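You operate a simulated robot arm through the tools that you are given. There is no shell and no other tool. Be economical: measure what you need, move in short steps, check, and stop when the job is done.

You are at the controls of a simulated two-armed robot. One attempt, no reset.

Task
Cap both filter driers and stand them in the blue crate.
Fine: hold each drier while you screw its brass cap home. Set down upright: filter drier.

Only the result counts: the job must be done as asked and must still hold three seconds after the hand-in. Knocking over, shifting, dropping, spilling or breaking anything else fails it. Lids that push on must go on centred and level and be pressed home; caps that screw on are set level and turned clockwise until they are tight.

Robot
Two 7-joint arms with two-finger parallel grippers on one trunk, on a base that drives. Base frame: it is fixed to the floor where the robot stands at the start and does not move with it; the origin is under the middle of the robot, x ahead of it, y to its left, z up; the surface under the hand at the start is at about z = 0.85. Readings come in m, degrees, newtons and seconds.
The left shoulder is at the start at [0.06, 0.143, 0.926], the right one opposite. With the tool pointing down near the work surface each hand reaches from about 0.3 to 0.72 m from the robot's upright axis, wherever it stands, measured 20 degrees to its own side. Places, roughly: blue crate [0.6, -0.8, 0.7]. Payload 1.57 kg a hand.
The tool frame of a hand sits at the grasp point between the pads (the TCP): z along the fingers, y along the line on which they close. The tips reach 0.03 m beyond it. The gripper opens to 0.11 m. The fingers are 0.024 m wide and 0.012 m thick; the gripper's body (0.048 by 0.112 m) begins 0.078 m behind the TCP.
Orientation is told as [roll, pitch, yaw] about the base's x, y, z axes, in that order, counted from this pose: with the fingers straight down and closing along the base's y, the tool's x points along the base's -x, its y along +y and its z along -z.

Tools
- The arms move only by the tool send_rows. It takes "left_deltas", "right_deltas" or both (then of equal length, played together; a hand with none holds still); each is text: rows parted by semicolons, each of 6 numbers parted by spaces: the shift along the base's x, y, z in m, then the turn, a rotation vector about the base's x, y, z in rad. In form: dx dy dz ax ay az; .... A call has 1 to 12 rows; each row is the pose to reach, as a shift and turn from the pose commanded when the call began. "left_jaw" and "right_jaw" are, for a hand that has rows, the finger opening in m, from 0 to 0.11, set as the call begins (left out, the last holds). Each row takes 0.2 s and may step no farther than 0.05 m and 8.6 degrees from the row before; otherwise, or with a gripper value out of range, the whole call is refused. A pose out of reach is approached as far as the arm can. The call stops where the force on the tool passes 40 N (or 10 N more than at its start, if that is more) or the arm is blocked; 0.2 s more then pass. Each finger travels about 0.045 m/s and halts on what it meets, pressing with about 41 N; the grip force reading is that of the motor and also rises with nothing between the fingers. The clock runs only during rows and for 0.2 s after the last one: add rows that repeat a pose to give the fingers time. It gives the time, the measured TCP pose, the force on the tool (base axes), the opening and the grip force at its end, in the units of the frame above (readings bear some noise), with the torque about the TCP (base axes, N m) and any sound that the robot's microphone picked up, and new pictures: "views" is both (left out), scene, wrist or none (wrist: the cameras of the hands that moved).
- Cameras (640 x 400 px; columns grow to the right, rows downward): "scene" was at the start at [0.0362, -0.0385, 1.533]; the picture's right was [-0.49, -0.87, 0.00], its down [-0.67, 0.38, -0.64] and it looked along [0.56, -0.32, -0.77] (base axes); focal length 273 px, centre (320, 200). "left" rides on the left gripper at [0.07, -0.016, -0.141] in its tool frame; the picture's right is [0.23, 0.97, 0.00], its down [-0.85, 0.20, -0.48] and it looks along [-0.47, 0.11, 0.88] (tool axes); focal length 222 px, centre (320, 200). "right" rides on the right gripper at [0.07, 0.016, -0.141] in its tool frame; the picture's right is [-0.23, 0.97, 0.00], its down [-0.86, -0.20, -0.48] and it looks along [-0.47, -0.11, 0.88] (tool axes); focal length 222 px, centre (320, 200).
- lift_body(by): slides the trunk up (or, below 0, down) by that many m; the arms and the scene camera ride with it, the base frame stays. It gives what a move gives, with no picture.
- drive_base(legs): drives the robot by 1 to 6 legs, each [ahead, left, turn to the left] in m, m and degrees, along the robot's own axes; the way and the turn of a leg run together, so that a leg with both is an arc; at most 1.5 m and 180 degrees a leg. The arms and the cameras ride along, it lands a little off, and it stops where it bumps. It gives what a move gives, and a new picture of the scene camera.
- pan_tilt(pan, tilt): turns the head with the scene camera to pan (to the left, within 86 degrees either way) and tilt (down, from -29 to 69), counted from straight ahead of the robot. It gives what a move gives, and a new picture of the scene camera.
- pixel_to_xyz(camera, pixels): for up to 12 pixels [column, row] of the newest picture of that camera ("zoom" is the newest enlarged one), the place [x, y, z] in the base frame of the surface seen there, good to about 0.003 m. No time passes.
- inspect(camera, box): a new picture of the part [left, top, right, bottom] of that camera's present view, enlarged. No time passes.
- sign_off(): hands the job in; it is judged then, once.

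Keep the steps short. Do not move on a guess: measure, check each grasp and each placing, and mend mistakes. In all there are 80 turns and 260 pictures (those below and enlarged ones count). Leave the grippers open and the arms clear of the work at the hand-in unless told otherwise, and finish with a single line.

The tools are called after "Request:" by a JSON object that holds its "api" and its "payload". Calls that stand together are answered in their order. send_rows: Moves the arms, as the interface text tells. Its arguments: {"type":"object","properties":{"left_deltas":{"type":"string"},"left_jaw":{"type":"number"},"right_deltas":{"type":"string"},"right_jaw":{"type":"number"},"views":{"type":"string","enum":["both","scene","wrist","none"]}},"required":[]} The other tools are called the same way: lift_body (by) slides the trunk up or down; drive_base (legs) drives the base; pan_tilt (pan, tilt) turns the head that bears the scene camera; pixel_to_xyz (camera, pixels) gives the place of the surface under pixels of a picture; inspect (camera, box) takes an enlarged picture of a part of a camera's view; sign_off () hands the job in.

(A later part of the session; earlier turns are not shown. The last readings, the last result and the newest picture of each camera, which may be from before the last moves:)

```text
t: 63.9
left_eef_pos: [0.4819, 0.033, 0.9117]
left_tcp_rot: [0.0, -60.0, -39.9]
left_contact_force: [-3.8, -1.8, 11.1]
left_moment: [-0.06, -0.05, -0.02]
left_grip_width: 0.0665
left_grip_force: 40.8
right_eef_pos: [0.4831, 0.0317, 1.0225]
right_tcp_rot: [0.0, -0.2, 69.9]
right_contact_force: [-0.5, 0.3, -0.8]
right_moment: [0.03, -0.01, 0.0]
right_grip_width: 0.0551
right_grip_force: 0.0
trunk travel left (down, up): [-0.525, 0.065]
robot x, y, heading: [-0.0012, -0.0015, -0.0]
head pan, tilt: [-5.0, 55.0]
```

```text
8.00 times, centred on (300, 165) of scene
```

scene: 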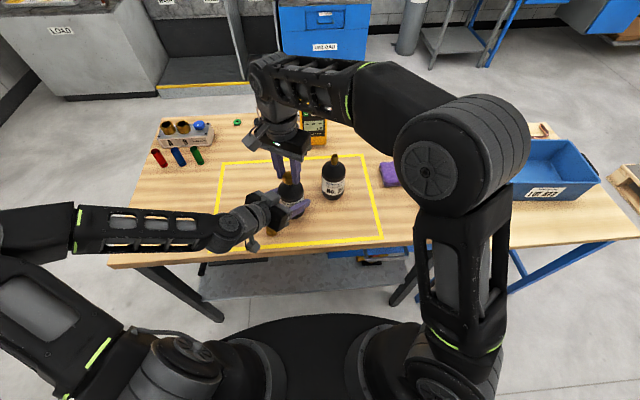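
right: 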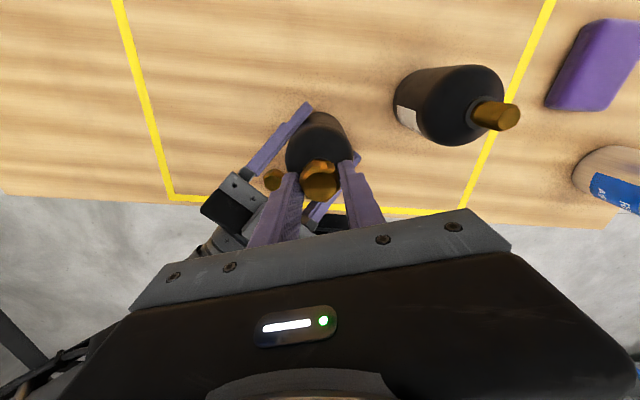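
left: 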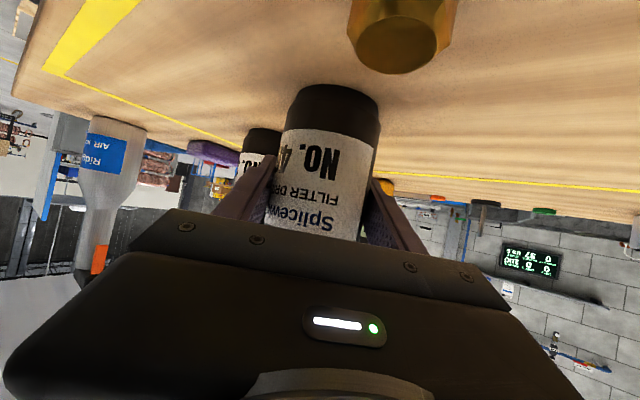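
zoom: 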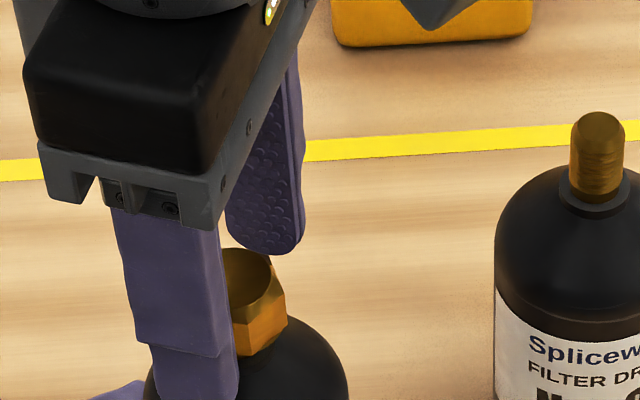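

Aligned again. Closing and turning clockwise another 240°.

Request:
{"api": "send_rows", "payload": {"right_deltas": "0 0 0 0 0 0; 0 0 0 0 0 0; 0 0 0 0 0 0; 0 0 0 0 0 0; 0 0 -0.0003 0 0 -0.14; 0 0 -0.0005 0 0 -0.28; 0 0 -0.0007 0 0 -0.42; 0 0 -0.0009 0 0 -0.56; 0 0 -0.001 0 0 -0.7; 0 0 -0.001 0 0 -0.84; 0 0 -0.001 0 0 -0.98; 0 0 -0.001 0 0 -1.12", "right_jaw": 0.01, "views": "none"}}

Request:
{"api": "send_rows", "payload": {"right_deltas": "0 0 -0.0001 0 0 -0.14; 0 0 -0.0002 0 0 -0.28; 0 0 -0.0003 0 0 -0.42; 0 0 -0.0004 0 0 -0.56; 0 0 -0.0005 0 0 -0.7; 0 0 -0.0006 0 0 -0.84; 0 0 -0.0007 0 0 -0.98; 0 0 -0.0008 0 0 -1.12; 0 0 -0.0008 0 0 -1.26; 0 0 -0.0008 0 0 -1.4; 0 0 -0.0008 0 0 -1.54; 0 0 -0.0008 0 0 -1.68", "views": "none"}}

Request:
{"api": "send_rows", "payload": {"right_deltas": "0 0 0 0 0 -0.14; 0 0 0 0 0 -0.28; 0 0 0 0 0 -0.42; 0 0 0 0 0 -0.56; 0 0 0 0 0 -0.7; 0 0 0 0 0 -0.84; 0 0 0 0 0 -0.98; 0 0 0 0 0 -1.12; 0 0 0 0 0 -1.26; 0 0 0 0 0 -1.35", "views": "wrist"}}

Request:
{"api": "inspect", "payload": {"camera": "right", "box": [240, 120, 400, 220]}}

Request:
{"api": "pixel_to_xyz", "payload": {"camera": "zoom", "pixels": [[320, 265], [290, 265], [350, 265], [320, 245], [320, 290]]}}

```text
t: 66.5
left_eef_pos: [0.4831, 0.0338, 0.9128]
left_tcp_rot: [-0.1, -60.0, -39.9]
left_contact_force: [1.6, -3.8, 2.3]
left_moment: [-0.17, -0.23, -0.1]
left_grip_width: 0.0664
left_grip_force: 41.3
right_eef_pos: [0.4839, 0.0324, 1.0233]
right_tcp_rot: [0.1, -0.3, 5.5]
right_contact_force: [-0.1, -0.2, 20.8]
right_moment: [0.02, 0.0, -0.03]
right_grip_width: 0.0315
right_grip_force: 39.9
trunk travel left (down, up): [-0.525, 0.065]
robot x, y, heading: [-0.0031, -0.0027, 0.3]
head pan, tilt: [-5.0, 55.0]
```

```text
t: 69.1
left_eef_pos: [0.4833, 0.0329, 0.9132]
left_tcp_rot: [0.0, -60.0, -40.0]
left_contact_force: [5.5, -2.1, -3.7]
left_moment: [0.08, 0.13, -0.12]
left_grip_width: 0.0664
left_grip_force: 41.0
right_eef_pos: [0.4831, 0.0324, 1.0215]
right_tcp_rot: [0.2, -0.1, -90.8]
right_contact_force: [-1.2, -0.6, 31.8]
right_moment: [0.03, 0.04, 0.04]
right_grip_width: 0.0313
right_grip_force: 40.2
trunk travel left (down, up): [-0.525, 0.065]
robot x, y, heading: [-0.0, 0.0007, -0.1]
head pan, tilt: [-5.0, 55.0]
```

```text
t: 71.3
left_eef_pos: [0.4827, 0.033, 0.9119]
left_tcp_rot: [0.0, -60.0, -39.9]
left_contact_force: [3.8, 0.1, -2.9]
left_moment: [0.24, 0.19, -0.33]
left_grip_width: 0.0667
left_grip_force: 40.8
right_eef_pos: [0.4837, 0.0313, 1.0221]
right_tcp_rot: [0.0, 0.0, -168.1]
right_contact_force: [-0.8, 1.6, 27.6]
right_moment: [0.03, 0.01, 0.02]
right_grip_width: 0.0315
right_grip_force: 39.8
trunk travel left (down, up): [-0.525, 0.065]
robot x, y, heading: [0.0011, -0.0014, 0.2]
head pan, tilt: [-5.0, 55.0]
```

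right: 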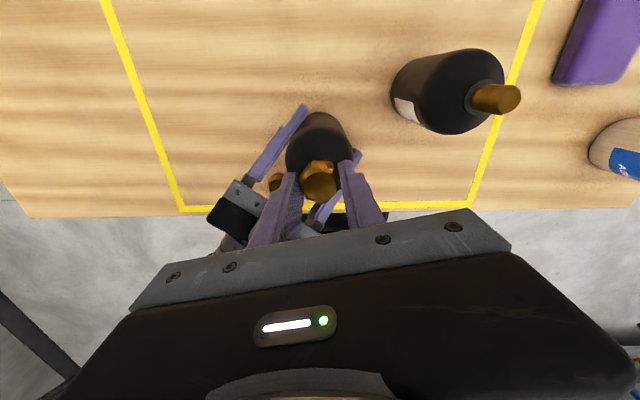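

```text
4.00 times, centred on (320, 170) of right
```

zoom: 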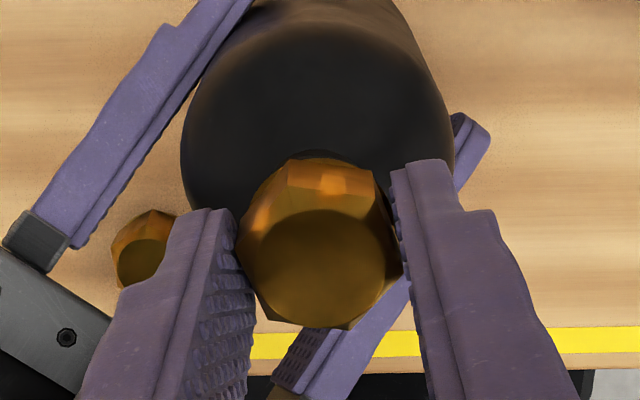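

```text
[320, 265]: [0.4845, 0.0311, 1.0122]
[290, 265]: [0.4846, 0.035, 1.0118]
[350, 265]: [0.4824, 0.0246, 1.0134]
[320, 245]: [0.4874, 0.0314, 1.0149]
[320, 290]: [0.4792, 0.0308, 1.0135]
```

The cap top stayed at about 1.013 through the last 240°, and the hex looks the same mod 60°, so it may be tight with the pads slipping. I'll test this: open, unwind 80°, regrip, turn 30° and compare the hex angle.

Request:
{"api": "send_rows", "payload": {"right_deltas": "0 0 0.001 0 0 0; 0 0 0.001 0 0 0; 0 0 0.001 0 0 0.14; 0 0 0.001 0 0 0.28; 0 0 0.001 0 0 0.42; 0 0 0.001 0 0 0.56; 0 0 0.001 0 0 0.7; 0 0 0.001 0 0 0.84; 0 0 0.001 0 0 0.98; 0 0 0.001 0 0 1.047; 0 0 0.001 0 0 1.047", "right_jaw": 0.055, "views": "none"}}

Request:
{"api": "send_rows", "payload": {"right_deltas": "0 0 0 0 0 0; 0 0 0 0 0 0; 0 0 0 0 0 0; 0 0 0 0 0 0", "right_jaw": 0.01, "views": "none"}}

Request:
{"api": "inspect", "payload": {"camera": "right", "box": [240, 120, 400, 220]}}

Request:
{"api": "send_rows", "payload": {"right_deltas": "0 0 -0.0003 0 0 -0.13; 0 0 -0.0005 0 0 -0.26; 0 0 -0.0005 0 0 -0.39; 0 0 -0.0005 0 0 -0.52", "views": "none"}}

Request:
{"api": "inspect", "payload": {"camera": "right", "box": [240, 120, 400, 220]}}

Request:
{"api": "inspect", "payload": {"camera": "scene", "box": [260, 140, 340, 190]}}

```text
t: 73.7
left_eef_pos: [0.4837, 0.0333, 0.9134]
left_tcp_rot: [0.0, -60.0, -40.1]
left_contact_force: [-1.9, -3.4, 9.0]
left_moment: [-0.2, -0.03, -0.1]
left_grip_width: 0.0665
left_grip_force: 40.7
right_eef_pos: [0.4832, 0.0311, 1.0223]
right_tcp_rot: [0.1, -0.1, -107.8]
right_contact_force: [-0.3, -0.3, -0.3]
right_moment: [0.0, 0.0, 0.03]
right_grip_width: 0.0551
right_grip_force: 0.0
trunk travel left (down, up): [-0.525, 0.065]
robot x, y, heading: [0.0015, 0.0023, 0.1]
head pan, tilt: [-5.0, 55.0]
```

```text
t: 74.7
left_eef_pos: [0.4827, 0.0333, 0.9129]
left_tcp_rot: [0.0, -60.0, -40.0]
left_contact_force: [-1.7, -4.6, 10.4]
left_moment: [-0.15, -0.05, -0.05]
left_grip_width: 0.0667
left_grip_force: 41.0
right_eef_pos: [0.4837, 0.0316, 1.0217]
right_tcp_rot: [0.1, -0.1, -107.9]
right_contact_force: [-0.4, -0.4, 0.5]
right_moment: [0.01, 0.02, 0.02]
right_grip_width: 0.0313
right_grip_force: 37.5
trunk travel left (down, up): [-0.525, 0.065]
robot x, y, heading: [-0.0017, -0.0031, 0.0]
head pan, tilt: [-5.0, 55.0]
```

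```text
4.00 times, centred on (320, 170) of right
```

zoom: 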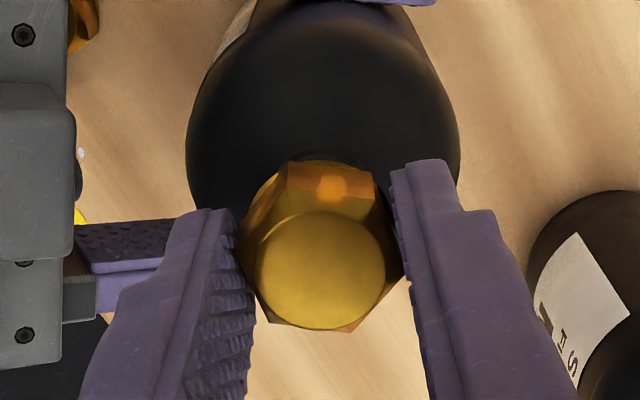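

```text
t: 75.7
left_eef_pos: [0.4826, 0.0346, 0.9119]
left_tcp_rot: [0.0, -60.0, -39.9]
left_contact_force: [0.4, -5.0, 6.6]
left_moment: [-0.33, -0.12, -0.16]
left_grip_width: 0.0667
left_grip_force: 40.6
right_eef_pos: [0.4844, 0.0322, 1.0209]
right_tcp_rot: [0.1, -0.1, -137.9]
right_contact_force: [-0.6, -1.4, 8.6]
right_moment: [-0.02, 0.0, 0.0]
right_grip_width: 0.0311
right_grip_force: 40.4
trunk travel left (down, up): [-0.525, 0.065]
robot x, y, heading: [-0.0, -0.0008, 0.3]
head pan, tilt: [-5.0, 55.0]
```

```text
4.00 times, centred on (320, 170) of right
```

zoom: 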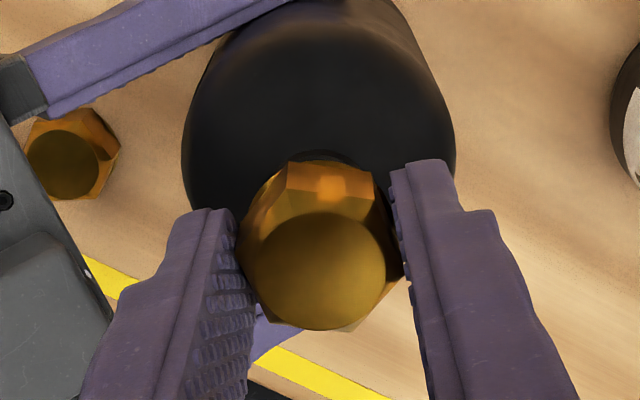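

```text
8.00 times, centred on (300, 165) of scene
```

zoom: 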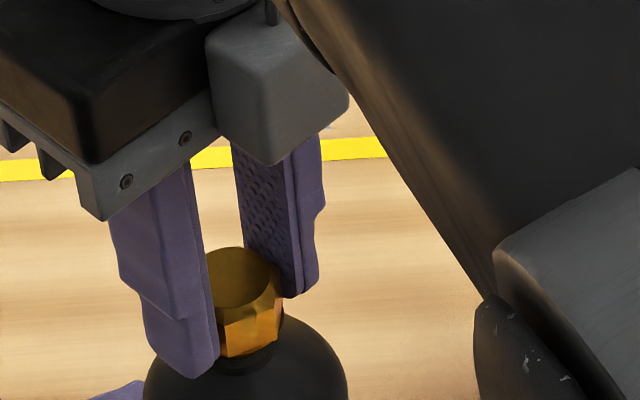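

The cap turned with the hand, so it is not tight yet. The force bookkeeping suggests a fine thread of about 1 mm per turn. I'll finish this stroke and run a full cycle (open, unwind 240°, close, turn 240°).

Request:
{"api": "send_rows", "payload": {"right_deltas": "0 0 -0.0001 0 0 -0.145; 0 0 -0.0002 0 0 -0.29; 0 0 -0.0002 0 0 -0.435; 0 0 -0.0002 0 0 -0.56", "views": "none"}}

Request:
{"api": "send_rows", "payload": {"right_deltas": "0 0 0.001 0 0 0; 0 0 0.001 0 0 0; 0 0 0.001 0 0 0.149; 0 0 0.001 0 0 0.298; 0 0 0.001 0 0 0.447; 0 0 0.001 0 0 0.596; 0 0 0.001 0 0 0.745; 0 0 0.001 0 0 0.894; 0 0 0.001 0 0 1.043; 0 0 0.001 0 0 1.192; 0 0 0.001 0 0 1.341; 0 0 0.001 0 0 1.49", "right_jaw": 0.05, "views": "none"}}

Request:
{"api": "send_rows", "payload": {"right_deltas": "0 0 0 0 0 0.149; 0 0 0 0 0 0.298; 0 0 0 0 0 0.447; 0 0 0 0 0 0.596; 0 0 0 0 0 0.745; 0 0 0 0 0 0.894; 0 0 0 0 0 1.043; 0 0 0 0 0 1.192; 0 0 0 0 0 1.341; 0 0 0 0 0 1.49; 0 0 0 0 0 1.639; 0 0 0 0 0 1.788", "views": "none"}}

Request:
{"api": "send_rows", "payload": {"right_deltas": "0 0 0 0 0 0.14; 0 0 0 0 0 0.28; 0 0 0 0 0 0.42; 0 0 0 0 0 0.56; 0 0 0 0 0 0.7; 0 0 0 0 0 0.84; 0 0 0 0 0 0.911; 0 0 0 0 0 0.911", "views": "none"}}

Request:
{"api": "send_rows", "payload": {"right_deltas": "0 0 0 0 0 0; 0 0 0 0 0 0; 0 0 0 0 0 0; 0 0 -0.0005 0 0 -0.14; 0 0 -0.0006 0 0 -0.28; 0 0 -0.0007 0 0 -0.42; 0 0 -0.0008 0 0 -0.56; 0 0 -0.0009 0 0 -0.7; 0 0 -0.001 0 0 -0.84; 0 0 -0.001 0 0 -0.98; 0 0 -0.001 0 0 -1.12; 0 0 -0.001 0 0 -1.26", "right_jaw": 0.01, "views": "none"}}

Request:
{"api": "send_rows", "payload": {"right_deltas": "0 0 0 0 0 -0.149; 0 0 0 0 0 -0.298; 0 0 -0.0001 0 0 -0.447; 0 0 -0.0001 0 0 -0.596; 0 0 -0.0002 0 0 -0.745; 0 0 -0.0002 0 0 -0.894; 0 0 -0.0003 0 0 -1.043; 0 0 -0.0003 0 0 -1.192; 0 0 -0.0003 0 0 -1.341; 0 0 -0.0003 0 0 -1.49; 0 0 -0.0003 0 0 -1.639; 0 0 -0.0003 0 0 -1.788", "views": "none"}}

Request:
{"api": "send_rows", "payload": {"right_deltas": "0 0 0 0 0 -0.149; 0 0 0 0 0 -0.298; 0 0 0 0 0 -0.447; 0 0 0 0 0 -0.596; 0 0 0 0 0 -0.745; 0 0 0 0 0 -0.894; 0 0 0 0 0 -1.043; 0 0 0 0 0 -1.14", "views": "none"}}

Request:
{"api": "inspect", "payload": {"camera": "right", "box": [240, 120, 400, 220]}}

Request:
{"api": "pixel_to_xyz", "payload": {"camera": "zoom", "pixels": [[320, 265], [300, 265], [340, 265], [320, 245], [320, 290], [330, 275], [310, 255]]}}

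```text
t: 76.7
left_eef_pos: [0.4831, 0.0332, 0.9119]
left_tcp_rot: [0.1, -60.0, -39.9]
left_contact_force: [1.0, -3.7, 6.2]
left_moment: [0.03, -0.01, -0.27]
left_grip_width: 0.0669
left_grip_force: 41.3
right_eef_pos: [0.4833, 0.0306, 1.0222]
right_tcp_rot: [0.0, 0.0, -170.0]
right_contact_force: [0.0, 0.6, 13.7]
right_moment: [-0.02, -0.03, 0.0]
right_grip_width: 0.0311
right_grip_force: 40.1
trunk travel left (down, up): [-0.525, 0.065]
robot x, y, heading: [0.0031, 0.0032, -0.3]
head pan, tilt: [-5.0, 55.0]
```

```text
t: 79.3
left_eef_pos: [0.4834, 0.0325, 0.913]
left_tcp_rot: [0.0, -60.0, -39.9]
left_contact_force: [-2.2, -3.2, 9.6]
left_moment: [0.03, 0.04, 0.04]
left_grip_width: 0.0667
left_grip_force: 40.1
right_eef_pos: [0.4826, 0.0316, 1.0225]
right_tcp_rot: [0.0, -0.2, -84.2]
right_contact_force: [0.5, -0.1, 0.0]
right_moment: [-0.04, -0.04, -0.01]
right_grip_width: 0.05
right_grip_force: 0.1
trunk travel left (down, up): [-0.525, 0.065]
robot x, y, heading: [-0.0022, -0.0005, 0.0]
head pan, tilt: [-5.0, 55.0]
```

```text
t: 81.9
left_eef_pos: [0.4828, 0.0331, 0.9124]
left_tcp_rot: [0.0, -60.0, -39.8]
left_contact_force: [-1.6, -1.8, 9.2]
left_moment: [0.0, 0.0, -0.04]
left_grip_width: 0.0666
left_grip_force: 40.9
right_eef_pos: [0.4834, 0.0329, 1.0226]
right_tcp_rot: [0.1, -0.2, 18.2]
right_contact_force: [-0.4, 0.5, 0.8]
right_moment: [0.0, 0.01, 0.01]
right_grip_width: 0.0501
right_grip_force: 0.1
trunk travel left (down, up): [-0.525, 0.065]
robot x, y, heading: [-0.0021, 0.0015, 0.2]
head pan, tilt: [-5.0, 55.0]
```

```text
t: 83.7
left_eef_pos: [0.4824, 0.0328, 0.9125]
left_tcp_rot: [-0.1, -60.1, -40.0]
left_contact_force: [-1.7, -2.2, 8.3]
left_moment: [0.0, -0.01, 0.0]
left_grip_width: 0.0665
left_grip_force: 41.0
right_eef_pos: [0.4826, 0.0317, 1.0219]
right_tcp_rot: [0.0, -0.1, 70.3]
right_contact_force: [0.4, 0.0, -0.2]
right_moment: [-0.01, -0.01, 0.0]
right_grip_width: 0.0501
right_grip_force: 0.1
trunk travel left (down, up): [-0.525, 0.065]
robot x, y, heading: [0.0003, -0.0012, 0.1]
head pan, tilt: [-5.0, 55.0]
```

```text
t: 86.3
left_eef_pos: [0.4838, 0.0338, 0.9115]
left_tcp_rot: [0.0, -60.0, -39.9]
left_contact_force: [0.2, -2.3, 4.1]
left_moment: [-0.01, -0.01, -0.15]
left_grip_width: 0.0667
left_grip_force: 41.0
right_eef_pos: [0.4841, 0.0326, 1.0215]
right_tcp_rot: [0.1, -0.2, -2.2]
right_contact_force: [0.1, 0.0, 8.0]
right_moment: [0.02, 0.01, -0.02]
right_grip_width: 0.0309
right_grip_force: 39.9
trunk travel left (down, up): [-0.525, 0.065]
robot x, y, heading: [-0.0013, 0.0009, 0.2]
head pan, tilt: [-5.0, 55.0]
```

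```text
t: 88.9
left_eef_pos: [0.4819, 0.0343, 0.9128]
left_tcp_rot: [0.1, -60.0, -40.0]
left_contact_force: [2.2, -1.6, 0.2]
left_moment: [0.06, -0.07, -0.04]
left_grip_width: 0.067
left_grip_force: 41.3
right_eef_pos: [0.4829, 0.0316, 1.0207]
right_tcp_rot: [0.1, -0.1, -104.6]
right_contact_force: [1.1, -0.1, 18.6]
right_moment: [0.04, -0.01, -0.02]
right_grip_width: 0.0312
right_grip_force: 39.6
trunk travel left (down, up): [-0.525, 0.065]
robot x, y, heading: [0.001, 0.0001, 0.3]
head pan, tilt: [-5.0, 55.0]
```

```text
t: 90.7
left_eef_pos: [0.4834, 0.0338, 0.9123]
left_tcp_rot: [-0.1, -60.1, -39.9]
left_contact_force: [0.7, 0.1, -1.1]
left_moment: [0.12, -0.05, -0.27]
left_grip_width: 0.0667
left_grip_force: 40.7
right_eef_pos: [0.4846, 0.0312, 1.0225]
right_tcp_rot: [0.1, 0.1, -169.8]
right_contact_force: [1.5, 0.8, 18.2]
right_moment: [0.01, -0.02, -0.01]
right_grip_width: 0.0309
right_grip_force: 39.5
trunk travel left (down, up): [-0.525, 0.065]
robot x, y, heading: [0.0004, 0.0037, 0.1]
head pan, tilt: [-5.0, 55.0]
```

```text
4.00 times, centred on (320, 170) of right
```

zoom: 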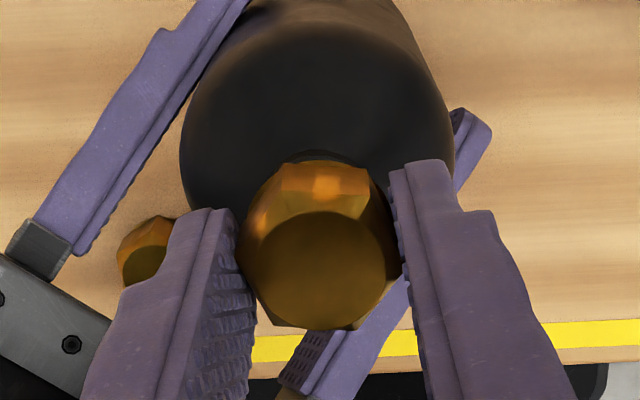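

```text
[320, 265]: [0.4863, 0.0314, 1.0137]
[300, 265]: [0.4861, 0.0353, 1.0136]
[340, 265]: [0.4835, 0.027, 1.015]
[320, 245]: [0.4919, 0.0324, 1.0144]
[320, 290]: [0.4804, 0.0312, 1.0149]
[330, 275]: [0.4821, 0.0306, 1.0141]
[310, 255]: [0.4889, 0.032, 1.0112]
```

The cap has stopped sinking but still turns without torque. I'll check whether the drier itself is turning in the left hand by looking at its label.

Request:
{"api": "inspect", "payload": {"camera": "left", "box": [160, 40, 480, 240]}}

Request:
{"api": "inspect", "payload": {"camera": "scene", "box": [240, 140, 340, 240]}}

```text
2.00 times, centred on (320, 140) of left
```

zoom: 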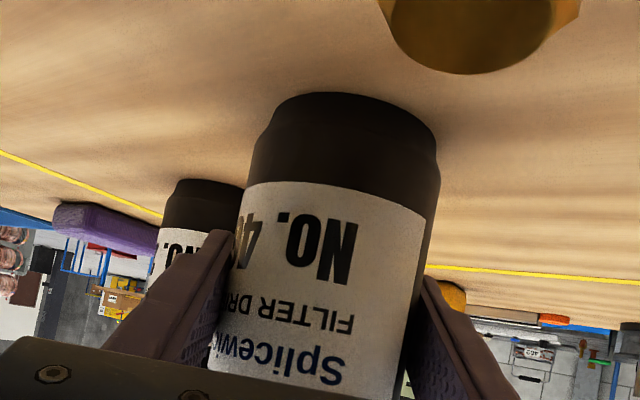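

```text
4.00 times, centred on (290, 190) of scene
```

zoom: 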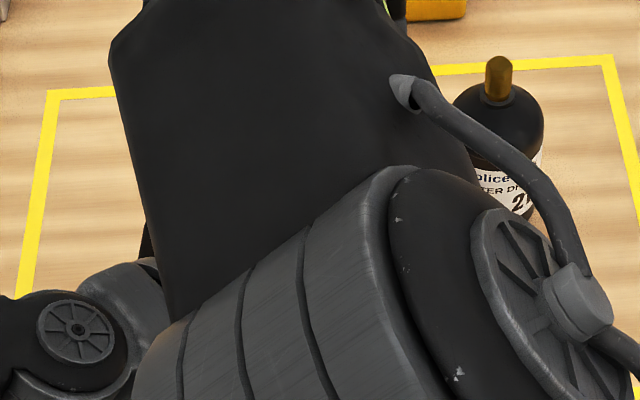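

The drier hasn't turned, so the cap is spinning on it. I'll release it, raise the right hand and take a clear look at how the cap sits.

Request:
{"api": "send_rows", "payload": {"right_deltas": "0 0 0.001 0 0 0; 0 0 0.001 0 0 0; 0 0 0.02 0 0 0; 0 0 0.05 0 0 0.1; 0 -0.01 0.07 0 0 0.24; 0 -0.03 0.08 0 0 0.38; 0 -0.06 0.08 0 0 0.52; 0 -0.09 0.08 0 0 0.66; 0 -0.12 0.08 0 0 0.8; 0 -0.15 0.08 0 0 0.94; 0 -0.15 0.08 0 0 1.07; 0 -0.15 0.08 0 0 1.2", "right_jaw": 0.055, "views": "scene"}}

Request:
{"api": "inspect", "payload": {"camera": "scene", "box": [268, 160, 316, 220]}}

Request:
{"api": "inspect", "payload": {"camera": "scene", "box": [276, 168, 306, 190]}}

```text
t: 93.3
left_eef_pos: [0.4844, 0.0336, 0.9117]
left_tcp_rot: [0.0, -60.0, -39.9]
left_contact_force: [1.4, -1.8, 6.8]
left_moment: [-0.11, -0.09, 0.11]
left_grip_width: 0.0666
left_grip_force: 40.8
right_eef_pos: [0.4832, -0.1169, 1.1005]
right_tcp_rot: [0.1, -0.2, -100.9]
right_contact_force: [-0.8, -0.5, 0.7]
right_moment: [0.01, 0.02, 0.01]
right_grip_width: 0.0553
right_grip_force: 0.1
right hand out of reach, approached as far as the arm can: row 3, 4, 5, 6
trunk travel left (down, up): [-0.525, 0.065]
robot x, y, heading: [-0.0025, 0.0015, -0.2]
head pan, tilt: [-5.0, 55.0]
```

scene: 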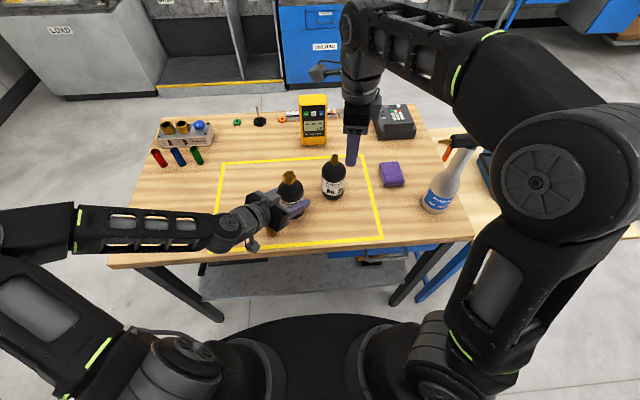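

```text
6.67 times, centred on (292, 190) of scene
```

zoom: 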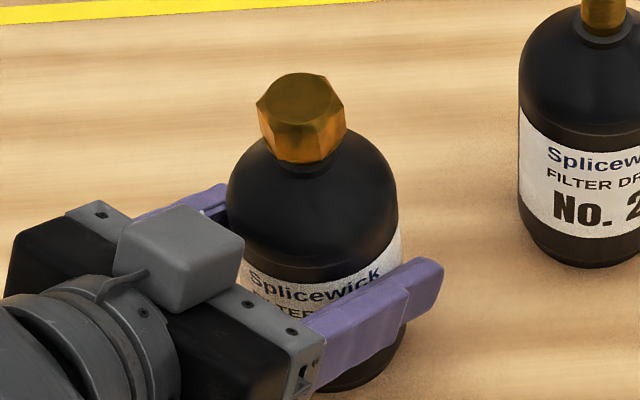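

```text
16.00 times, centred on (291, 179) of scene
```

zoom: 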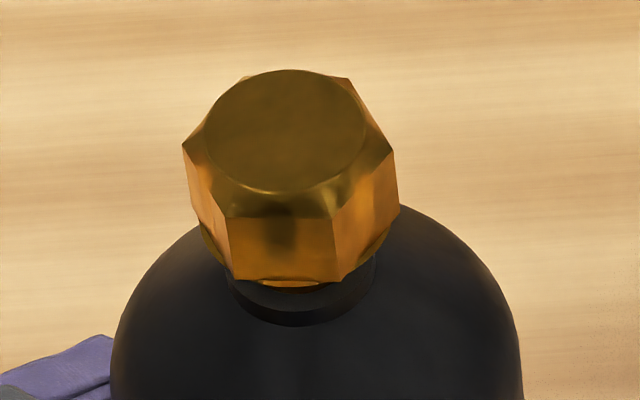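

Request:
{"api": "pixel_to_xyz", "payload": {"camera": "zoom", "pixels": [[285, 230], [285, 270], [285, 280], [290, 286], [290, 292], [290, 300], [290, 310], [290, 318], [290, 330], [285, 130], [330, 270], [290, 350]]}}

```text
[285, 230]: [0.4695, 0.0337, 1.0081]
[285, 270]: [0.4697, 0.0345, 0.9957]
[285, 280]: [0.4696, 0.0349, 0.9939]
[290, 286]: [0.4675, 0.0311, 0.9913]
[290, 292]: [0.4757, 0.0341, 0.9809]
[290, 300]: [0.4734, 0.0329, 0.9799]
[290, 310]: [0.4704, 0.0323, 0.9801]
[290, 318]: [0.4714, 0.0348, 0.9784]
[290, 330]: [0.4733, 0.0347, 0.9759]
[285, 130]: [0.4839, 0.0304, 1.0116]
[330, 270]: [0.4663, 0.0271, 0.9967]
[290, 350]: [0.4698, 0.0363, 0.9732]
```

The cap bottom is at 0.9915 and its top at 1.012; the 20 mm cap can't reach the collar on a 30 mm stem, so it seats on the stem tip. That matches: it sank about 3 mm in the first turn or so and then stopped. I'll regrip and pull up gently to see whether the thread holds.

Request:
{"api": "send_rows", "payload": {"right_deltas": "0 0.045 0 0 0 -0.1; 0 0.09 0 0 0 -0.155; 0 0.13 0 0 0 -0.155; 0 0.15 -0.01 0 0 -0.155; 0 0.15 -0.04 0 0 -0.155; 0 0.15 -0.07 0 0 -0.155; 0 0.15 -0.079 0 0 -0.155; 0 0.15 -0.079 0 0 -0.155", "views": "none"}}

Request:
{"api": "send_rows", "payload": {"right_deltas": "0 0 0 0 0 0; 0 0 0 0 0 0; 0 0 0 0 0 0; 0 0 0 0 0 0", "right_jaw": 0.01, "views": "none"}}

Request:
{"api": "inspect", "payload": {"camera": "right", "box": [240, 120, 400, 220]}}

Request:
{"api": "send_rows", "payload": {"right_deltas": "0 0 0.0005 0 0 0; 0 0 0.001 0 0 0; 0 0 0.0015 0 0 0; 0 0 0.0015 0 0 0", "views": "none"}}

```text
t: 95.1
left_eef_pos: [0.4818, 0.0332, 0.912]
left_tcp_rot: [0.0, -60.1, -39.9]
left_contact_force: [-1.0, 1.2, 9.0]
left_moment: [0.08, -0.03, -0.01]
left_grip_width: 0.0665
left_grip_force: 40.8
right_eef_pos: [0.4832, 0.034, 1.0186]
right_tcp_rot: [0.1, -0.3, -109.9]
right_contact_force: [-0.7, 0.2, 0.6]
right_moment: [-0.01, 0.01, -0.01]
right_grip_width: 0.0547
right_grip_force: 0.2
right hand out of reach, approached as far as the arm can: row 3
trunk travel left (down, up): [-0.525, 0.065]
robot x, y, heading: [-0.0032, -0.001, -0.3]
head pan, tilt: [-5.0, 55.0]
```

```text
t: 96.1
left_eef_pos: [0.4838, 0.0344, 0.9118]
left_tcp_rot: [-0.1, -60.0, -39.9]
left_contact_force: [-1.1, 1.1, 7.6]
left_moment: [0.06, -0.03, -0.05]
left_grip_width: 0.0667
left_grip_force: 41.1
right_eef_pos: [0.4837, 0.0331, 1.0207]
right_tcp_rot: [0.1, -0.2, -109.8]
right_contact_force: [0.2, -0.4, -0.2]
right_moment: [0.03, -0.03, 0.0]
right_grip_width: 0.0309
right_grip_force: 37.0
trunk travel left (down, up): [-0.525, 0.065]
robot x, y, heading: [0.0004, 0.0029, 0.0]
head pan, tilt: [-5.0, 55.0]
```

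```text
4.00 times, centred on (320, 170) of right
```

zoom: 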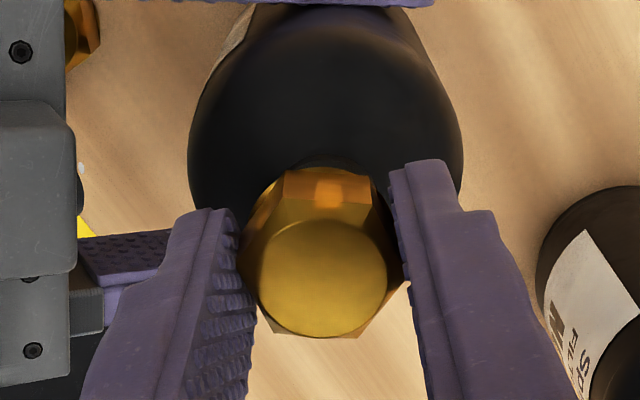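

```text
t: 97.1
left_eef_pos: [0.484, 0.0331, 0.913]
left_tcp_rot: [0.0, -60.0, -40.0]
left_contact_force: [-5.1, -0.2, 8.4]
left_moment: [0.22, -0.55, -0.01]
left_grip_width: 0.0665
left_grip_force: 41.2
right_eef_pos: [0.4842, 0.0328, 1.0233]
right_tcp_rot: [0.1, 0.0, -109.9]
right_contact_force: [5.1, 2.7, -1.3]
right_moment: [0.04, -0.07, 0.02]
right_grip_width: 0.0309
right_grip_force: 39.8
trunk travel left (down, up): [-0.525, 0.065]
robot x, y, heading: [0.0009, -0.0038, -0.1]
head pan, tilt: [-5.0, 55.0]
```

Lifting 1.5 mm met only about 1 N, so the thread isn't holding. I'll probe: lift a few mm more, then press down and read where contact starts.

Request:
{"api": "send_rows", "payload": {"right_deltas": "0.0002 0 0.001 0 0 0; 0.0002 0 0.002 0 0 0; 0.0002 0 0.003 0 0 0; 0.0002 0 0.004 0 0 0; 0.0002 0 0.004 0 0 0", "views": "none"}}

Request:
{"api": "send_rows", "payload": {"right_deltas": "0 0 -0.001 0 0 0; 0 0 -0.002 0 0 0; 0 0 -0.003 0 0 0; 0 0 -0.004 0 0 0; 0 0 -0.004 0 0 0", "views": "none"}}

Request:
{"api": "send_rows", "payload": {"right_deltas": "0 0 -0.0005 0 0 0; 0 0 -0.001 0 0 0; 0 0 -0.0015 0 0 0; 0 0 -0.0015 0 0 0", "views": "none"}}

Request:
{"api": "send_rows", "payload": {"right_deltas": "0 0 -0.0003 0 0 0; 0 0 -0.0006 0 0 0; 0 0 -0.001 0 0 0; 0 0 -0.001 0 0 0", "views": "none"}}

```text
t: 98.3
left_eef_pos: [0.4821, 0.0333, 0.9122]
left_tcp_rot: [0.0, -60.0, -39.8]
left_contact_force: [-5.6, -0.5, 7.8]
left_moment: [-0.11, -0.2, -0.09]
left_grip_width: 0.0664
left_grip_force: 41.0
right_eef_pos: [0.4834, 0.0318, 1.0265]
right_tcp_rot: [0.1, -0.2, -109.9]
right_contact_force: [3.6, 0.8, -0.5]
right_moment: [0.03, -0.08, 0.0]
right_grip_width: 0.0309
right_grip_force: 39.7
trunk travel left (down, up): [-0.525, 0.065]
robot x, y, heading: [0.0044, 0.0001, -0.0]
head pan, tilt: [-5.0, 55.0]
```

```text
t: 99.5
left_eef_pos: [0.4827, 0.0339, 0.9136]
left_tcp_rot: [0.1, -60.0, -39.9]
left_contact_force: [-4.8, -1.6, 6.4]
left_moment: [0.06, -0.04, -0.03]
left_grip_width: 0.0667
left_grip_force: 40.9
right_eef_pos: [0.4835, 0.0317, 1.0243]
right_tcp_rot: [0.1, -0.2, -109.9]
right_contact_force: [5.0, 2.9, 1.1]
right_moment: [0.05, -0.09, 0.02]
right_grip_width: 0.0305
right_grip_force: 39.5
trunk travel left (down, up): [-0.525, 0.065]
robot x, y, heading: [0.0008, 0.0002, -0.1]
head pan, tilt: [-5.0, 55.0]
```

```text
t: 100.5
left_eef_pos: [0.4839, 0.0336, 0.912]
left_tcp_rot: [-0.2, -60.0, -39.9]
left_contact_force: [-3.6, -1.2, 6.7]
left_moment: [0.0, 0.25, -0.07]
left_grip_width: 0.0667
left_grip_force: 41.2
right_eef_pos: [0.4833, 0.0321, 1.0209]
right_tcp_rot: [0.0, -0.3, -109.9]
right_contact_force: [1.1, 0.8, 0.0]
right_moment: [0.06, -0.03, -0.01]
right_grip_width: 0.0306
right_grip_force: 39.7
trunk travel left (down, up): [-0.525, 0.065]
robot x, y, heading: [-0.0026, -0.0, -0.1]
head pan, tilt: [-5.0, 55.0]
```

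```text
t: 101.5
left_eef_pos: [0.483, 0.0331, 0.913]
left_tcp_rot: [0.0, -60.0, -39.9]
left_contact_force: [-2.8, -2.6, 3.6]
left_moment: [0.02, 0.05, -0.05]
left_grip_width: 0.0665
left_grip_force: 40.8
right_eef_pos: [0.4838, 0.0335, 1.0196]
right_tcp_rot: [0.1, -0.2, -109.9]
right_contact_force: [1.4, 3.4, 1.5]
right_moment: [0.08, -0.01, 0.0]
right_grip_width: 0.0302
right_grip_force: 39.6
trunk travel left (down, up): [-0.525, 0.065]
robot x, y, heading: [-0.0037, 0.0034, 0.3]
head pan, tilt: [-5.0, 55.0]
```

Request:
{"api": "inspect", "payload": {"camera": "right", "box": [240, 120, 400, 220]}}

Request:
{"api": "inspect", "payload": {"camera": "scene", "box": [268, 158, 316, 188]}}

Request:
{"api": "pixel_to_xyz", "payload": {"camera": "right", "pixels": [[320, 188], [316, 186], [324, 186], [320, 182], [320, 194], [312, 188], [328, 188]]}}

```text
4.00 times, centred on (320, 170) of right
```

zoom: 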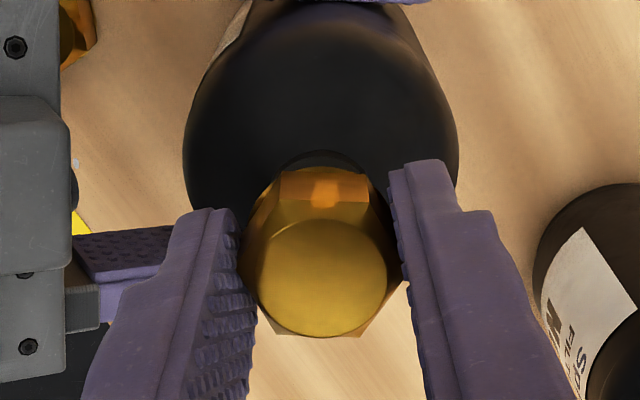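

```text
13.33 times, centred on (292, 173) of scene
```

zoom: 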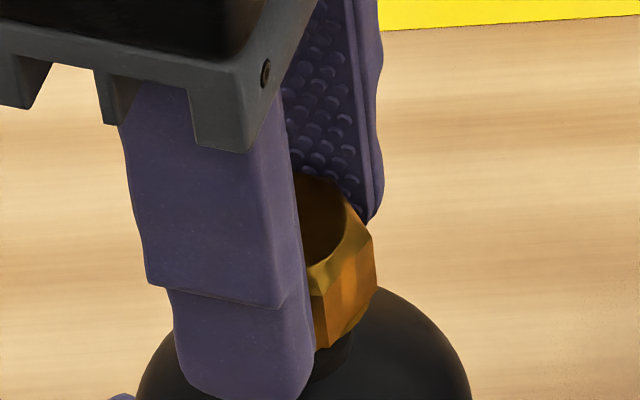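

```text
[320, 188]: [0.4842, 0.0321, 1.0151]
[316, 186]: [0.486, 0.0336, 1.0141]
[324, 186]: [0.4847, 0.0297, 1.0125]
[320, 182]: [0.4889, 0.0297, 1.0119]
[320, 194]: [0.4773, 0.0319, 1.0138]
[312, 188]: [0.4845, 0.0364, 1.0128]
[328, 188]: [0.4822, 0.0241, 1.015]
```

Camera says the cap top is still about 1.0136. I'll lift 6 mm and look at whether the cap comes along.

Request:
{"api": "send_rows", "payload": {"right_deltas": "0 0 0.002 0 0 0; 0 0 0.004 0 0 0; 0 0 0.006 0 0 0; 0 0 0.006 0 0 0", "views": "none"}}

Request:
{"api": "inspect", "payload": {"camera": "scene", "box": [268, 158, 316, 188]}}

Request:
{"api": "inspect", "payload": {"camera": "right", "box": [240, 120, 400, 220]}}

Request:
{"api": "pixel_to_xyz", "payload": {"camera": "zoom", "pixels": [[320, 275], [305, 265], [335, 265], [320, 250], [320, 295], [300, 280], [340, 280]]}}

```text
t: 102.5
left_eef_pos: [0.4838, 0.0339, 0.913]
left_tcp_rot: [-0.1, -59.9, -39.9]
left_contact_force: [-5.6, -1.7, 5.1]
left_moment: [-0.14, -0.03, -0.07]
left_grip_width: 0.0665
left_grip_force: 40.9
right_eef_pos: [0.4845, 0.0316, 1.0266]
right_tcp_rot: [0.0, -0.2, -109.9]
right_contact_force: [1.7, 1.1, -1.4]
right_moment: [-0.01, -0.03, 0.0]
right_grip_width: 0.0305
right_grip_force: 39.4
trunk travel left (down, up): [-0.525, 0.065]
robot x, y, heading: [-0.0001, -0.0011, -0.2]
head pan, tilt: [-5.0, 55.0]
```

```text
13.33 times, centred on (292, 173) of scene
```

zoom: 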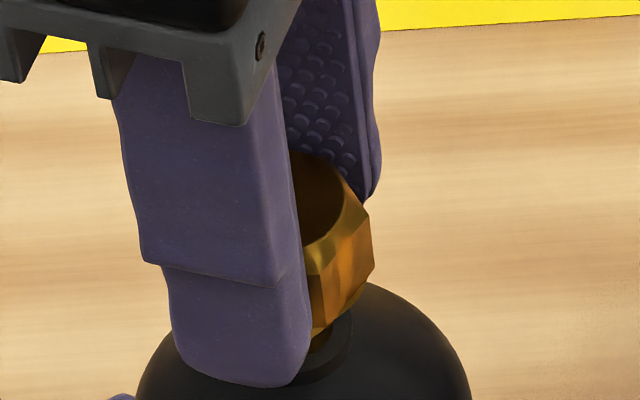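

```text
4.00 times, centred on (320, 170) of right
```

zoom: 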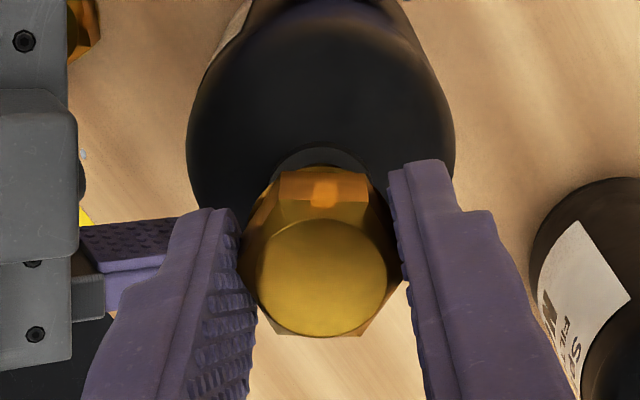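

```text
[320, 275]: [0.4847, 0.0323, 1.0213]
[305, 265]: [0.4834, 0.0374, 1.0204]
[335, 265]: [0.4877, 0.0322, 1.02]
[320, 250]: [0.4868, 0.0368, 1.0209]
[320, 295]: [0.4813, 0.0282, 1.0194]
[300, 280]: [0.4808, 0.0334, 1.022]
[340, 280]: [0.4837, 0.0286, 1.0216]
```

The cap comes up freely, so the thread never caught. The side force of about 5 N suggests the cap is off-centre in its bore clearance. I'll probe sideways in x and y to find the true centre.

Request:
{"api": "send_rows", "payload": {"right_deltas": "0.0005 0 0 0 0 0; 0.001 0 0 0 0 0; 0.001 0 0 0 0 0", "views": "none"}}

Request:
{"api": "send_rows", "payload": {"right_deltas": "-0.001 0 0 0 0 0; -0.002 0 0 0 0 0; -0.002 0 0 0 0 0", "views": "none"}}

Request:
{"api": "send_rows", "payload": {"right_deltas": "0.001 0.0005 0 0 0 0; 0.001 0.001 0 0 0 0; 0.001 0.001 0 0 0 0", "views": "none"}}

Request:
{"api": "send_rows", "payload": {"right_deltas": "0 -0.001 0 0 0 0; 0 -0.002 0 0 0 0; 0 -0.002 0 0 0 0", "views": "none"}}

Request:
{"api": "send_rows", "payload": {"right_deltas": "0 0.001 0 0 0 0; 0 0.001 0 0 0 0", "views": "none"}}

```text
t: 103.3
left_eef_pos: [0.4832, 0.0343, 0.9123]
left_tcp_rot: [-0.2, -60.0, -39.8]
left_contact_force: [-3.0, -2.0, 4.4]
left_moment: [-0.18, 0.14, -0.05]
left_grip_width: 0.0666
left_grip_force: 41.4
right_eef_pos: [0.4849, 0.033, 1.0269]
right_tcp_rot: [0.2, -0.2, -109.9]
right_contact_force: [0.0, 1.3, -0.2]
right_moment: [0.0, 0.03, -0.01]
right_grip_width: 0.0304
right_grip_force: 39.6
trunk travel left (down, up): [-0.525, 0.065]
robot x, y, heading: [0.0009, -0.0038, 0.1]
head pan, tilt: [-5.0, 55.0]
```

```text
t: 104.1
left_eef_pos: [0.4832, 0.033, 0.9115]
left_tcp_rot: [0.0, -59.9, -40.0]
left_contact_force: [-9.8, 1.3, 6.9]
left_moment: [0.0, -0.83, -0.06]
left_grip_width: 0.0664
left_grip_force: 41.1
right_eef_pos: [0.4824, 0.0317, 1.0271]
right_tcp_rot: [0.2, -0.2, -109.9]
right_contact_force: [11.0, 0.9, -1.6]
right_moment: [-0.04, -0.24, -0.04]
right_grip_width: 0.0306
right_grip_force: 40.2
trunk travel left (down, up): [-0.525, 0.065]
robot x, y, heading: [-0.0025, 0.0014, -0.0]
head pan, tilt: [-5.0, 55.0]
```

```text
t: 104.9
left_eef_pos: [0.4821, 0.0332, 0.9119]
left_tcp_rot: [-0.1, -60.1, -39.8]
left_contact_force: [-4.5, -0.5, 5.0]
left_moment: [0.13, 0.17, -0.04]
left_grip_width: 0.0663
left_grip_force: 41.0
right_eef_pos: [0.4814, 0.0325, 1.0267]
right_tcp_rot: [0.0, -0.2, -109.9]
right_contact_force: [3.2, 0.6, 1.3]
right_moment: [-0.01, -0.08, 0.0]
right_grip_width: 0.0299
right_grip_force: 39.2
trunk travel left (down, up): [-0.525, 0.065]
robot x, y, heading: [0.0011, -0.0009, 0.1]
head pan, tilt: [-5.0, 55.0]
```

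```text
t: 105.7
left_eef_pos: [0.4825, 0.0327, 0.9127]
left_tcp_rot: [0.1, -60.1, -40.0]
left_contact_force: [-2.6, -5.4, 5.1]
left_moment: [0.74, 0.15, -0.06]
left_grip_width: 0.0668
left_grip_force: 41.5
right_eef_pos: [0.4844, 0.031, 1.0269]
right_tcp_rot: [0.1, -0.1, -109.8]
right_contact_force: [0.8, 8.8, -1.3]
right_moment: [0.17, -0.04, 0.04]
right_grip_width: 0.0303
right_grip_force: 39.5
trunk travel left (down, up): [-0.525, 0.065]
robot x, y, heading: [0.0009, 0.0016, 0.2]
head pan, tilt: [-5.0, 55.0]
```

```text
t: 106.3
left_eef_pos: [0.4833, 0.0324, 0.912]
left_tcp_rot: [-0.1, -60.1, -39.9]
left_contact_force: [-5.3, -3.6, 5.1]
left_moment: [0.36, -0.1, -0.04]
left_grip_width: 0.0666
left_grip_force: 39.9
right_eef_pos: [0.4842, 0.0323, 1.0268]
right_tcp_rot: [0.1, -0.2, -109.9]
right_contact_force: [3.1, 4.7, -2.8]
right_moment: [0.12, -0.11, -0.01]
right_grip_width: 0.0301
right_grip_force: 40.0
trunk travel left (down, up): [-0.525, 0.065]
robot x, y, heading: [-0.0019, -0.002, 0.2]
head pan, tilt: [-5.0, 55.0]
```

Contact occurs toward -x and -y, so the true centre lies toward +x and +y. I'll probe the other walls.

Request:
{"api": "send_rows", "payload": {"right_deltas": "0.001 0.0005 0 0 0 0; 0.0015 0.001 0 0 0 0; 0.002 0.001 0 0 0 0; 0.002 0.001 0 0 0 0", "views": "none"}}

Request:
{"api": "send_rows", "payload": {"right_deltas": "0.0005 0 0 0 0 0; 0.001 0 0 0 0 0; 0.001 0 0 0 0 0", "views": "none"}}

Request:
{"api": "send_rows", "payload": {"right_deltas": "-0.001 0 0 0 0 0; -0.002 0.0005 0 0 0 0; -0.002 0.001 0 0 0 0; -0.002 0.001 0 0 0 0", "views": "none"}}

Request:
{"api": "send_rows", "payload": {"right_deltas": "0 0.0005 0 0 0 0; 0 0.001 0 0 0 0; 0 0.001 0 0 0 0", "views": "none"}}

```text
t: 107.3
left_eef_pos: [0.484, 0.033, 0.9122]
left_tcp_rot: [-0.1, -60.1, -39.8]
left_contact_force: [-2.8, -2.0, 2.7]
left_moment: [-0.39, 0.3, -0.06]
left_grip_width: 0.0665
left_grip_force: 41.2
right_eef_pos: [0.4864, 0.034, 1.0273]
right_tcp_rot: [0.1, -0.2, -109.9]
right_contact_force: [-1.2, 0.5, 0.1]
right_moment: [0.01, 0.05, 0.02]
right_grip_width: 0.0303
right_grip_force: 40.0
trunk travel left (down, up): [-0.525, 0.065]
robot x, y, heading: [0.0015, 0.0026, 0.4]
head pan, tilt: [-5.0, 55.0]
```

```text
t: 108.1
left_eef_pos: [0.4835, 0.0342, 0.9126]
left_tcp_rot: [0.0, -59.9, -39.9]
left_contact_force: [2.0, -4.4, 1.9]
left_moment: [-0.06, 0.57, -0.09]
left_grip_width: 0.0666
left_grip_force: 40.9
right_eef_pos: [0.4865, 0.0336, 1.0266]
right_tcp_rot: [0.0, -0.2, -109.9]
right_contact_force: [-3.8, 2.6, 1.4]
right_moment: [0.05, 0.1, 0.02]
right_grip_width: 0.03
right_grip_force: 39.3
trunk travel left (down, up): [-0.525, 0.065]
robot x, y, heading: [-0.0023, 0.0017, 0.1]
head pan, tilt: [-5.0, 55.0]
```

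```text
t: 109.1
left_eef_pos: [0.4827, 0.033, 0.9119]
left_tcp_rot: [0.0, -60.0, -40.0]
left_contact_force: [-2.0, -0.6, 3.6]
left_moment: [-0.24, -0.05, -0.07]
left_grip_width: 0.0665
left_grip_force: 41.0
right_eef_pos: [0.4858, 0.0344, 1.0268]
right_tcp_rot: [0.1, -0.2, -109.8]
right_contact_force: [0.3, 0.1, -0.6]
right_moment: [0.0, 0.02, 0.0]
right_grip_width: 0.03
right_grip_force: 39.5
trunk travel left (down, up): [-0.525, 0.065]
robot x, y, heading: [0.0031, -0.0014, 0.2]
head pan, tilt: [-5.0, 55.0]
```

```text
t: 109.9
left_eef_pos: [0.4834, 0.0338, 0.9131]
left_tcp_rot: [0.0, -60.1, -39.9]
left_contact_force: [-1.5, 0.4, 4.9]
left_moment: [-0.36, -0.19, -0.01]
left_grip_width: 0.0666
left_grip_force: 41.4
right_eef_pos: [0.4854, 0.0344, 1.027]
right_tcp_rot: [0.1, -0.2, -109.9]
right_contact_force: [1.0, -2.6, 0.0]
right_moment: [0.0, -0.01, 0.03]
right_grip_width: 0.0298
right_grip_force: 39.6
trunk travel left (down, up): [-0.525, 0.065]
robot x, y, heading: [0.0005, -0.0043, 0.2]
head pan, tilt: [-5.0, 55.0]
```

Clearance is only about ±0.8 mm, and the centre is about +1.1 mm in x and +1.4 mm in y from where I had been. I'll centre it and press down to see if it goes deeper.

Request:
{"api": "send_rows", "payload": {"right_deltas": "0.0001 -0.0008 0 0 0 0; 0.0001 -0.0016 0 0 0 0; 0.0001 -0.0016 -0.002 0 0 0; 0.0001 -0.0016 -0.004 0 0 0; 0.0001 -0.0016 -0.006 0 0 0; 0.0001 -0.0016 -0.006 0 0 0", "views": "none"}}

Request:
{"api": "send_rows", "payload": {"right_deltas": "0 0 -0.0005 0 0 0; 0 0 -0.001 0 0 0; 0 0 -0.001 0 0 0", "views": "none"}}

Request:
{"api": "send_rows", "payload": {"right_deltas": "0 0 -0.0005 0 0 0; 0 0 -0.001 0 0 0; 0 0 -0.001 0 0 0", "views": "none"}}

Request:
{"api": "inspect", "payload": {"camera": "right", "box": [240, 120, 400, 220]}}

Request:
{"api": "pixel_to_xyz", "payload": {"camera": "zoom", "pixels": [[320, 275], [305, 265], [335, 265], [320, 250], [320, 295], [300, 280], [340, 280]]}}

```text
t: 111.3
left_eef_pos: [0.4832, 0.0333, 0.9121]
left_tcp_rot: [0.0, -60.1, -39.9]
left_contact_force: [-1.0, 0.4, 3.7]
left_moment: [0.03, -0.04, -0.04]
left_grip_width: 0.0665
left_grip_force: 41.2
right_eef_pos: [0.4848, 0.0334, 1.0215]
right_tcp_rot: [0.0, -0.3, -109.9]
right_contact_force: [-0.3, -0.9, -1.0]
right_moment: [-0.03, 0.01, 0.0]
right_grip_width: 0.0298
right_grip_force: 39.4
trunk travel left (down, up): [-0.525, 0.065]
robot x, y, heading: [-0.0003, 0.0006, -0.0]
head pan, tilt: [-5.0, 55.0]
```

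```text
t: 112.1
left_eef_pos: [0.4836, 0.0336, 0.9118]
left_tcp_rot: [0.0, -59.9, -39.9]
left_contact_force: [1.0, -0.4, 0.7]
left_moment: [-0.05, -0.14, -0.08]
left_grip_width: 0.0667
left_grip_force: 41.0
right_eef_pos: [0.4858, 0.0337, 1.0196]
right_tcp_rot: [0.0, -0.2, -109.9]
right_contact_force: [-0.8, 0.4, 5.6]
right_moment: [-0.01, 0.0, 0.02]
right_grip_width: 0.0295
right_grip_force: 38.7
trunk travel left (down, up): [-0.525, 0.065]
robot x, y, heading: [-0.0001, -0.0008, 0.2]
head pan, tilt: [-5.0, 55.0]
```

```text
t: 112.9
left_eef_pos: [0.4822, 0.0328, 0.9124]
left_tcp_rot: [-0.1, -59.8, -39.8]
left_contact_force: [5.7, -2.0, -6.4]
left_moment: [-0.15, -0.33, -0.05]
left_grip_width: 0.0667
left_grip_force: 41.8
right_eef_pos: [0.4852, 0.0328, 1.0198]
right_tcp_rot: [0.1, 0.1, -109.9]
right_contact_force: [-0.2, 1.0, 21.6]
right_moment: [-0.04, 0.06, 0.02]
right_grip_width: 0.0298
right_grip_force: 39.1
trunk travel left (down, up): [-0.525, 0.065]
robot x, y, heading: [-0.0025, -0.001, 0.2]
head pan, tilt: [-5.0, 55.0]
```

```text
4.00 times, centred on (320, 170) of right
```

zoom: 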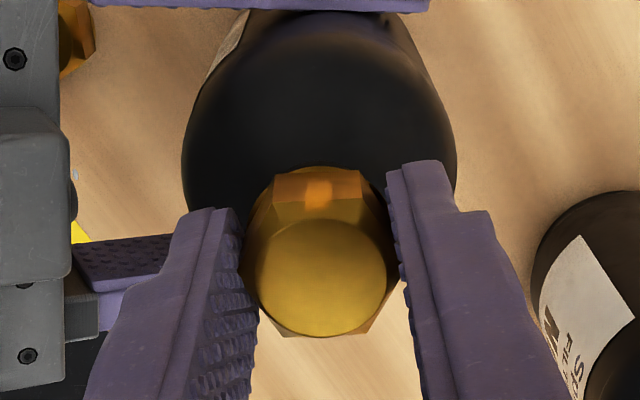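

```text
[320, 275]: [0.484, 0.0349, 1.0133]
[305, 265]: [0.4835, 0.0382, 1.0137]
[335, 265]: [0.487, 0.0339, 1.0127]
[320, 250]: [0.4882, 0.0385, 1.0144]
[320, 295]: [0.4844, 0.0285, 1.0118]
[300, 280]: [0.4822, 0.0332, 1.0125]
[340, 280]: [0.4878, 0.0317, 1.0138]
```

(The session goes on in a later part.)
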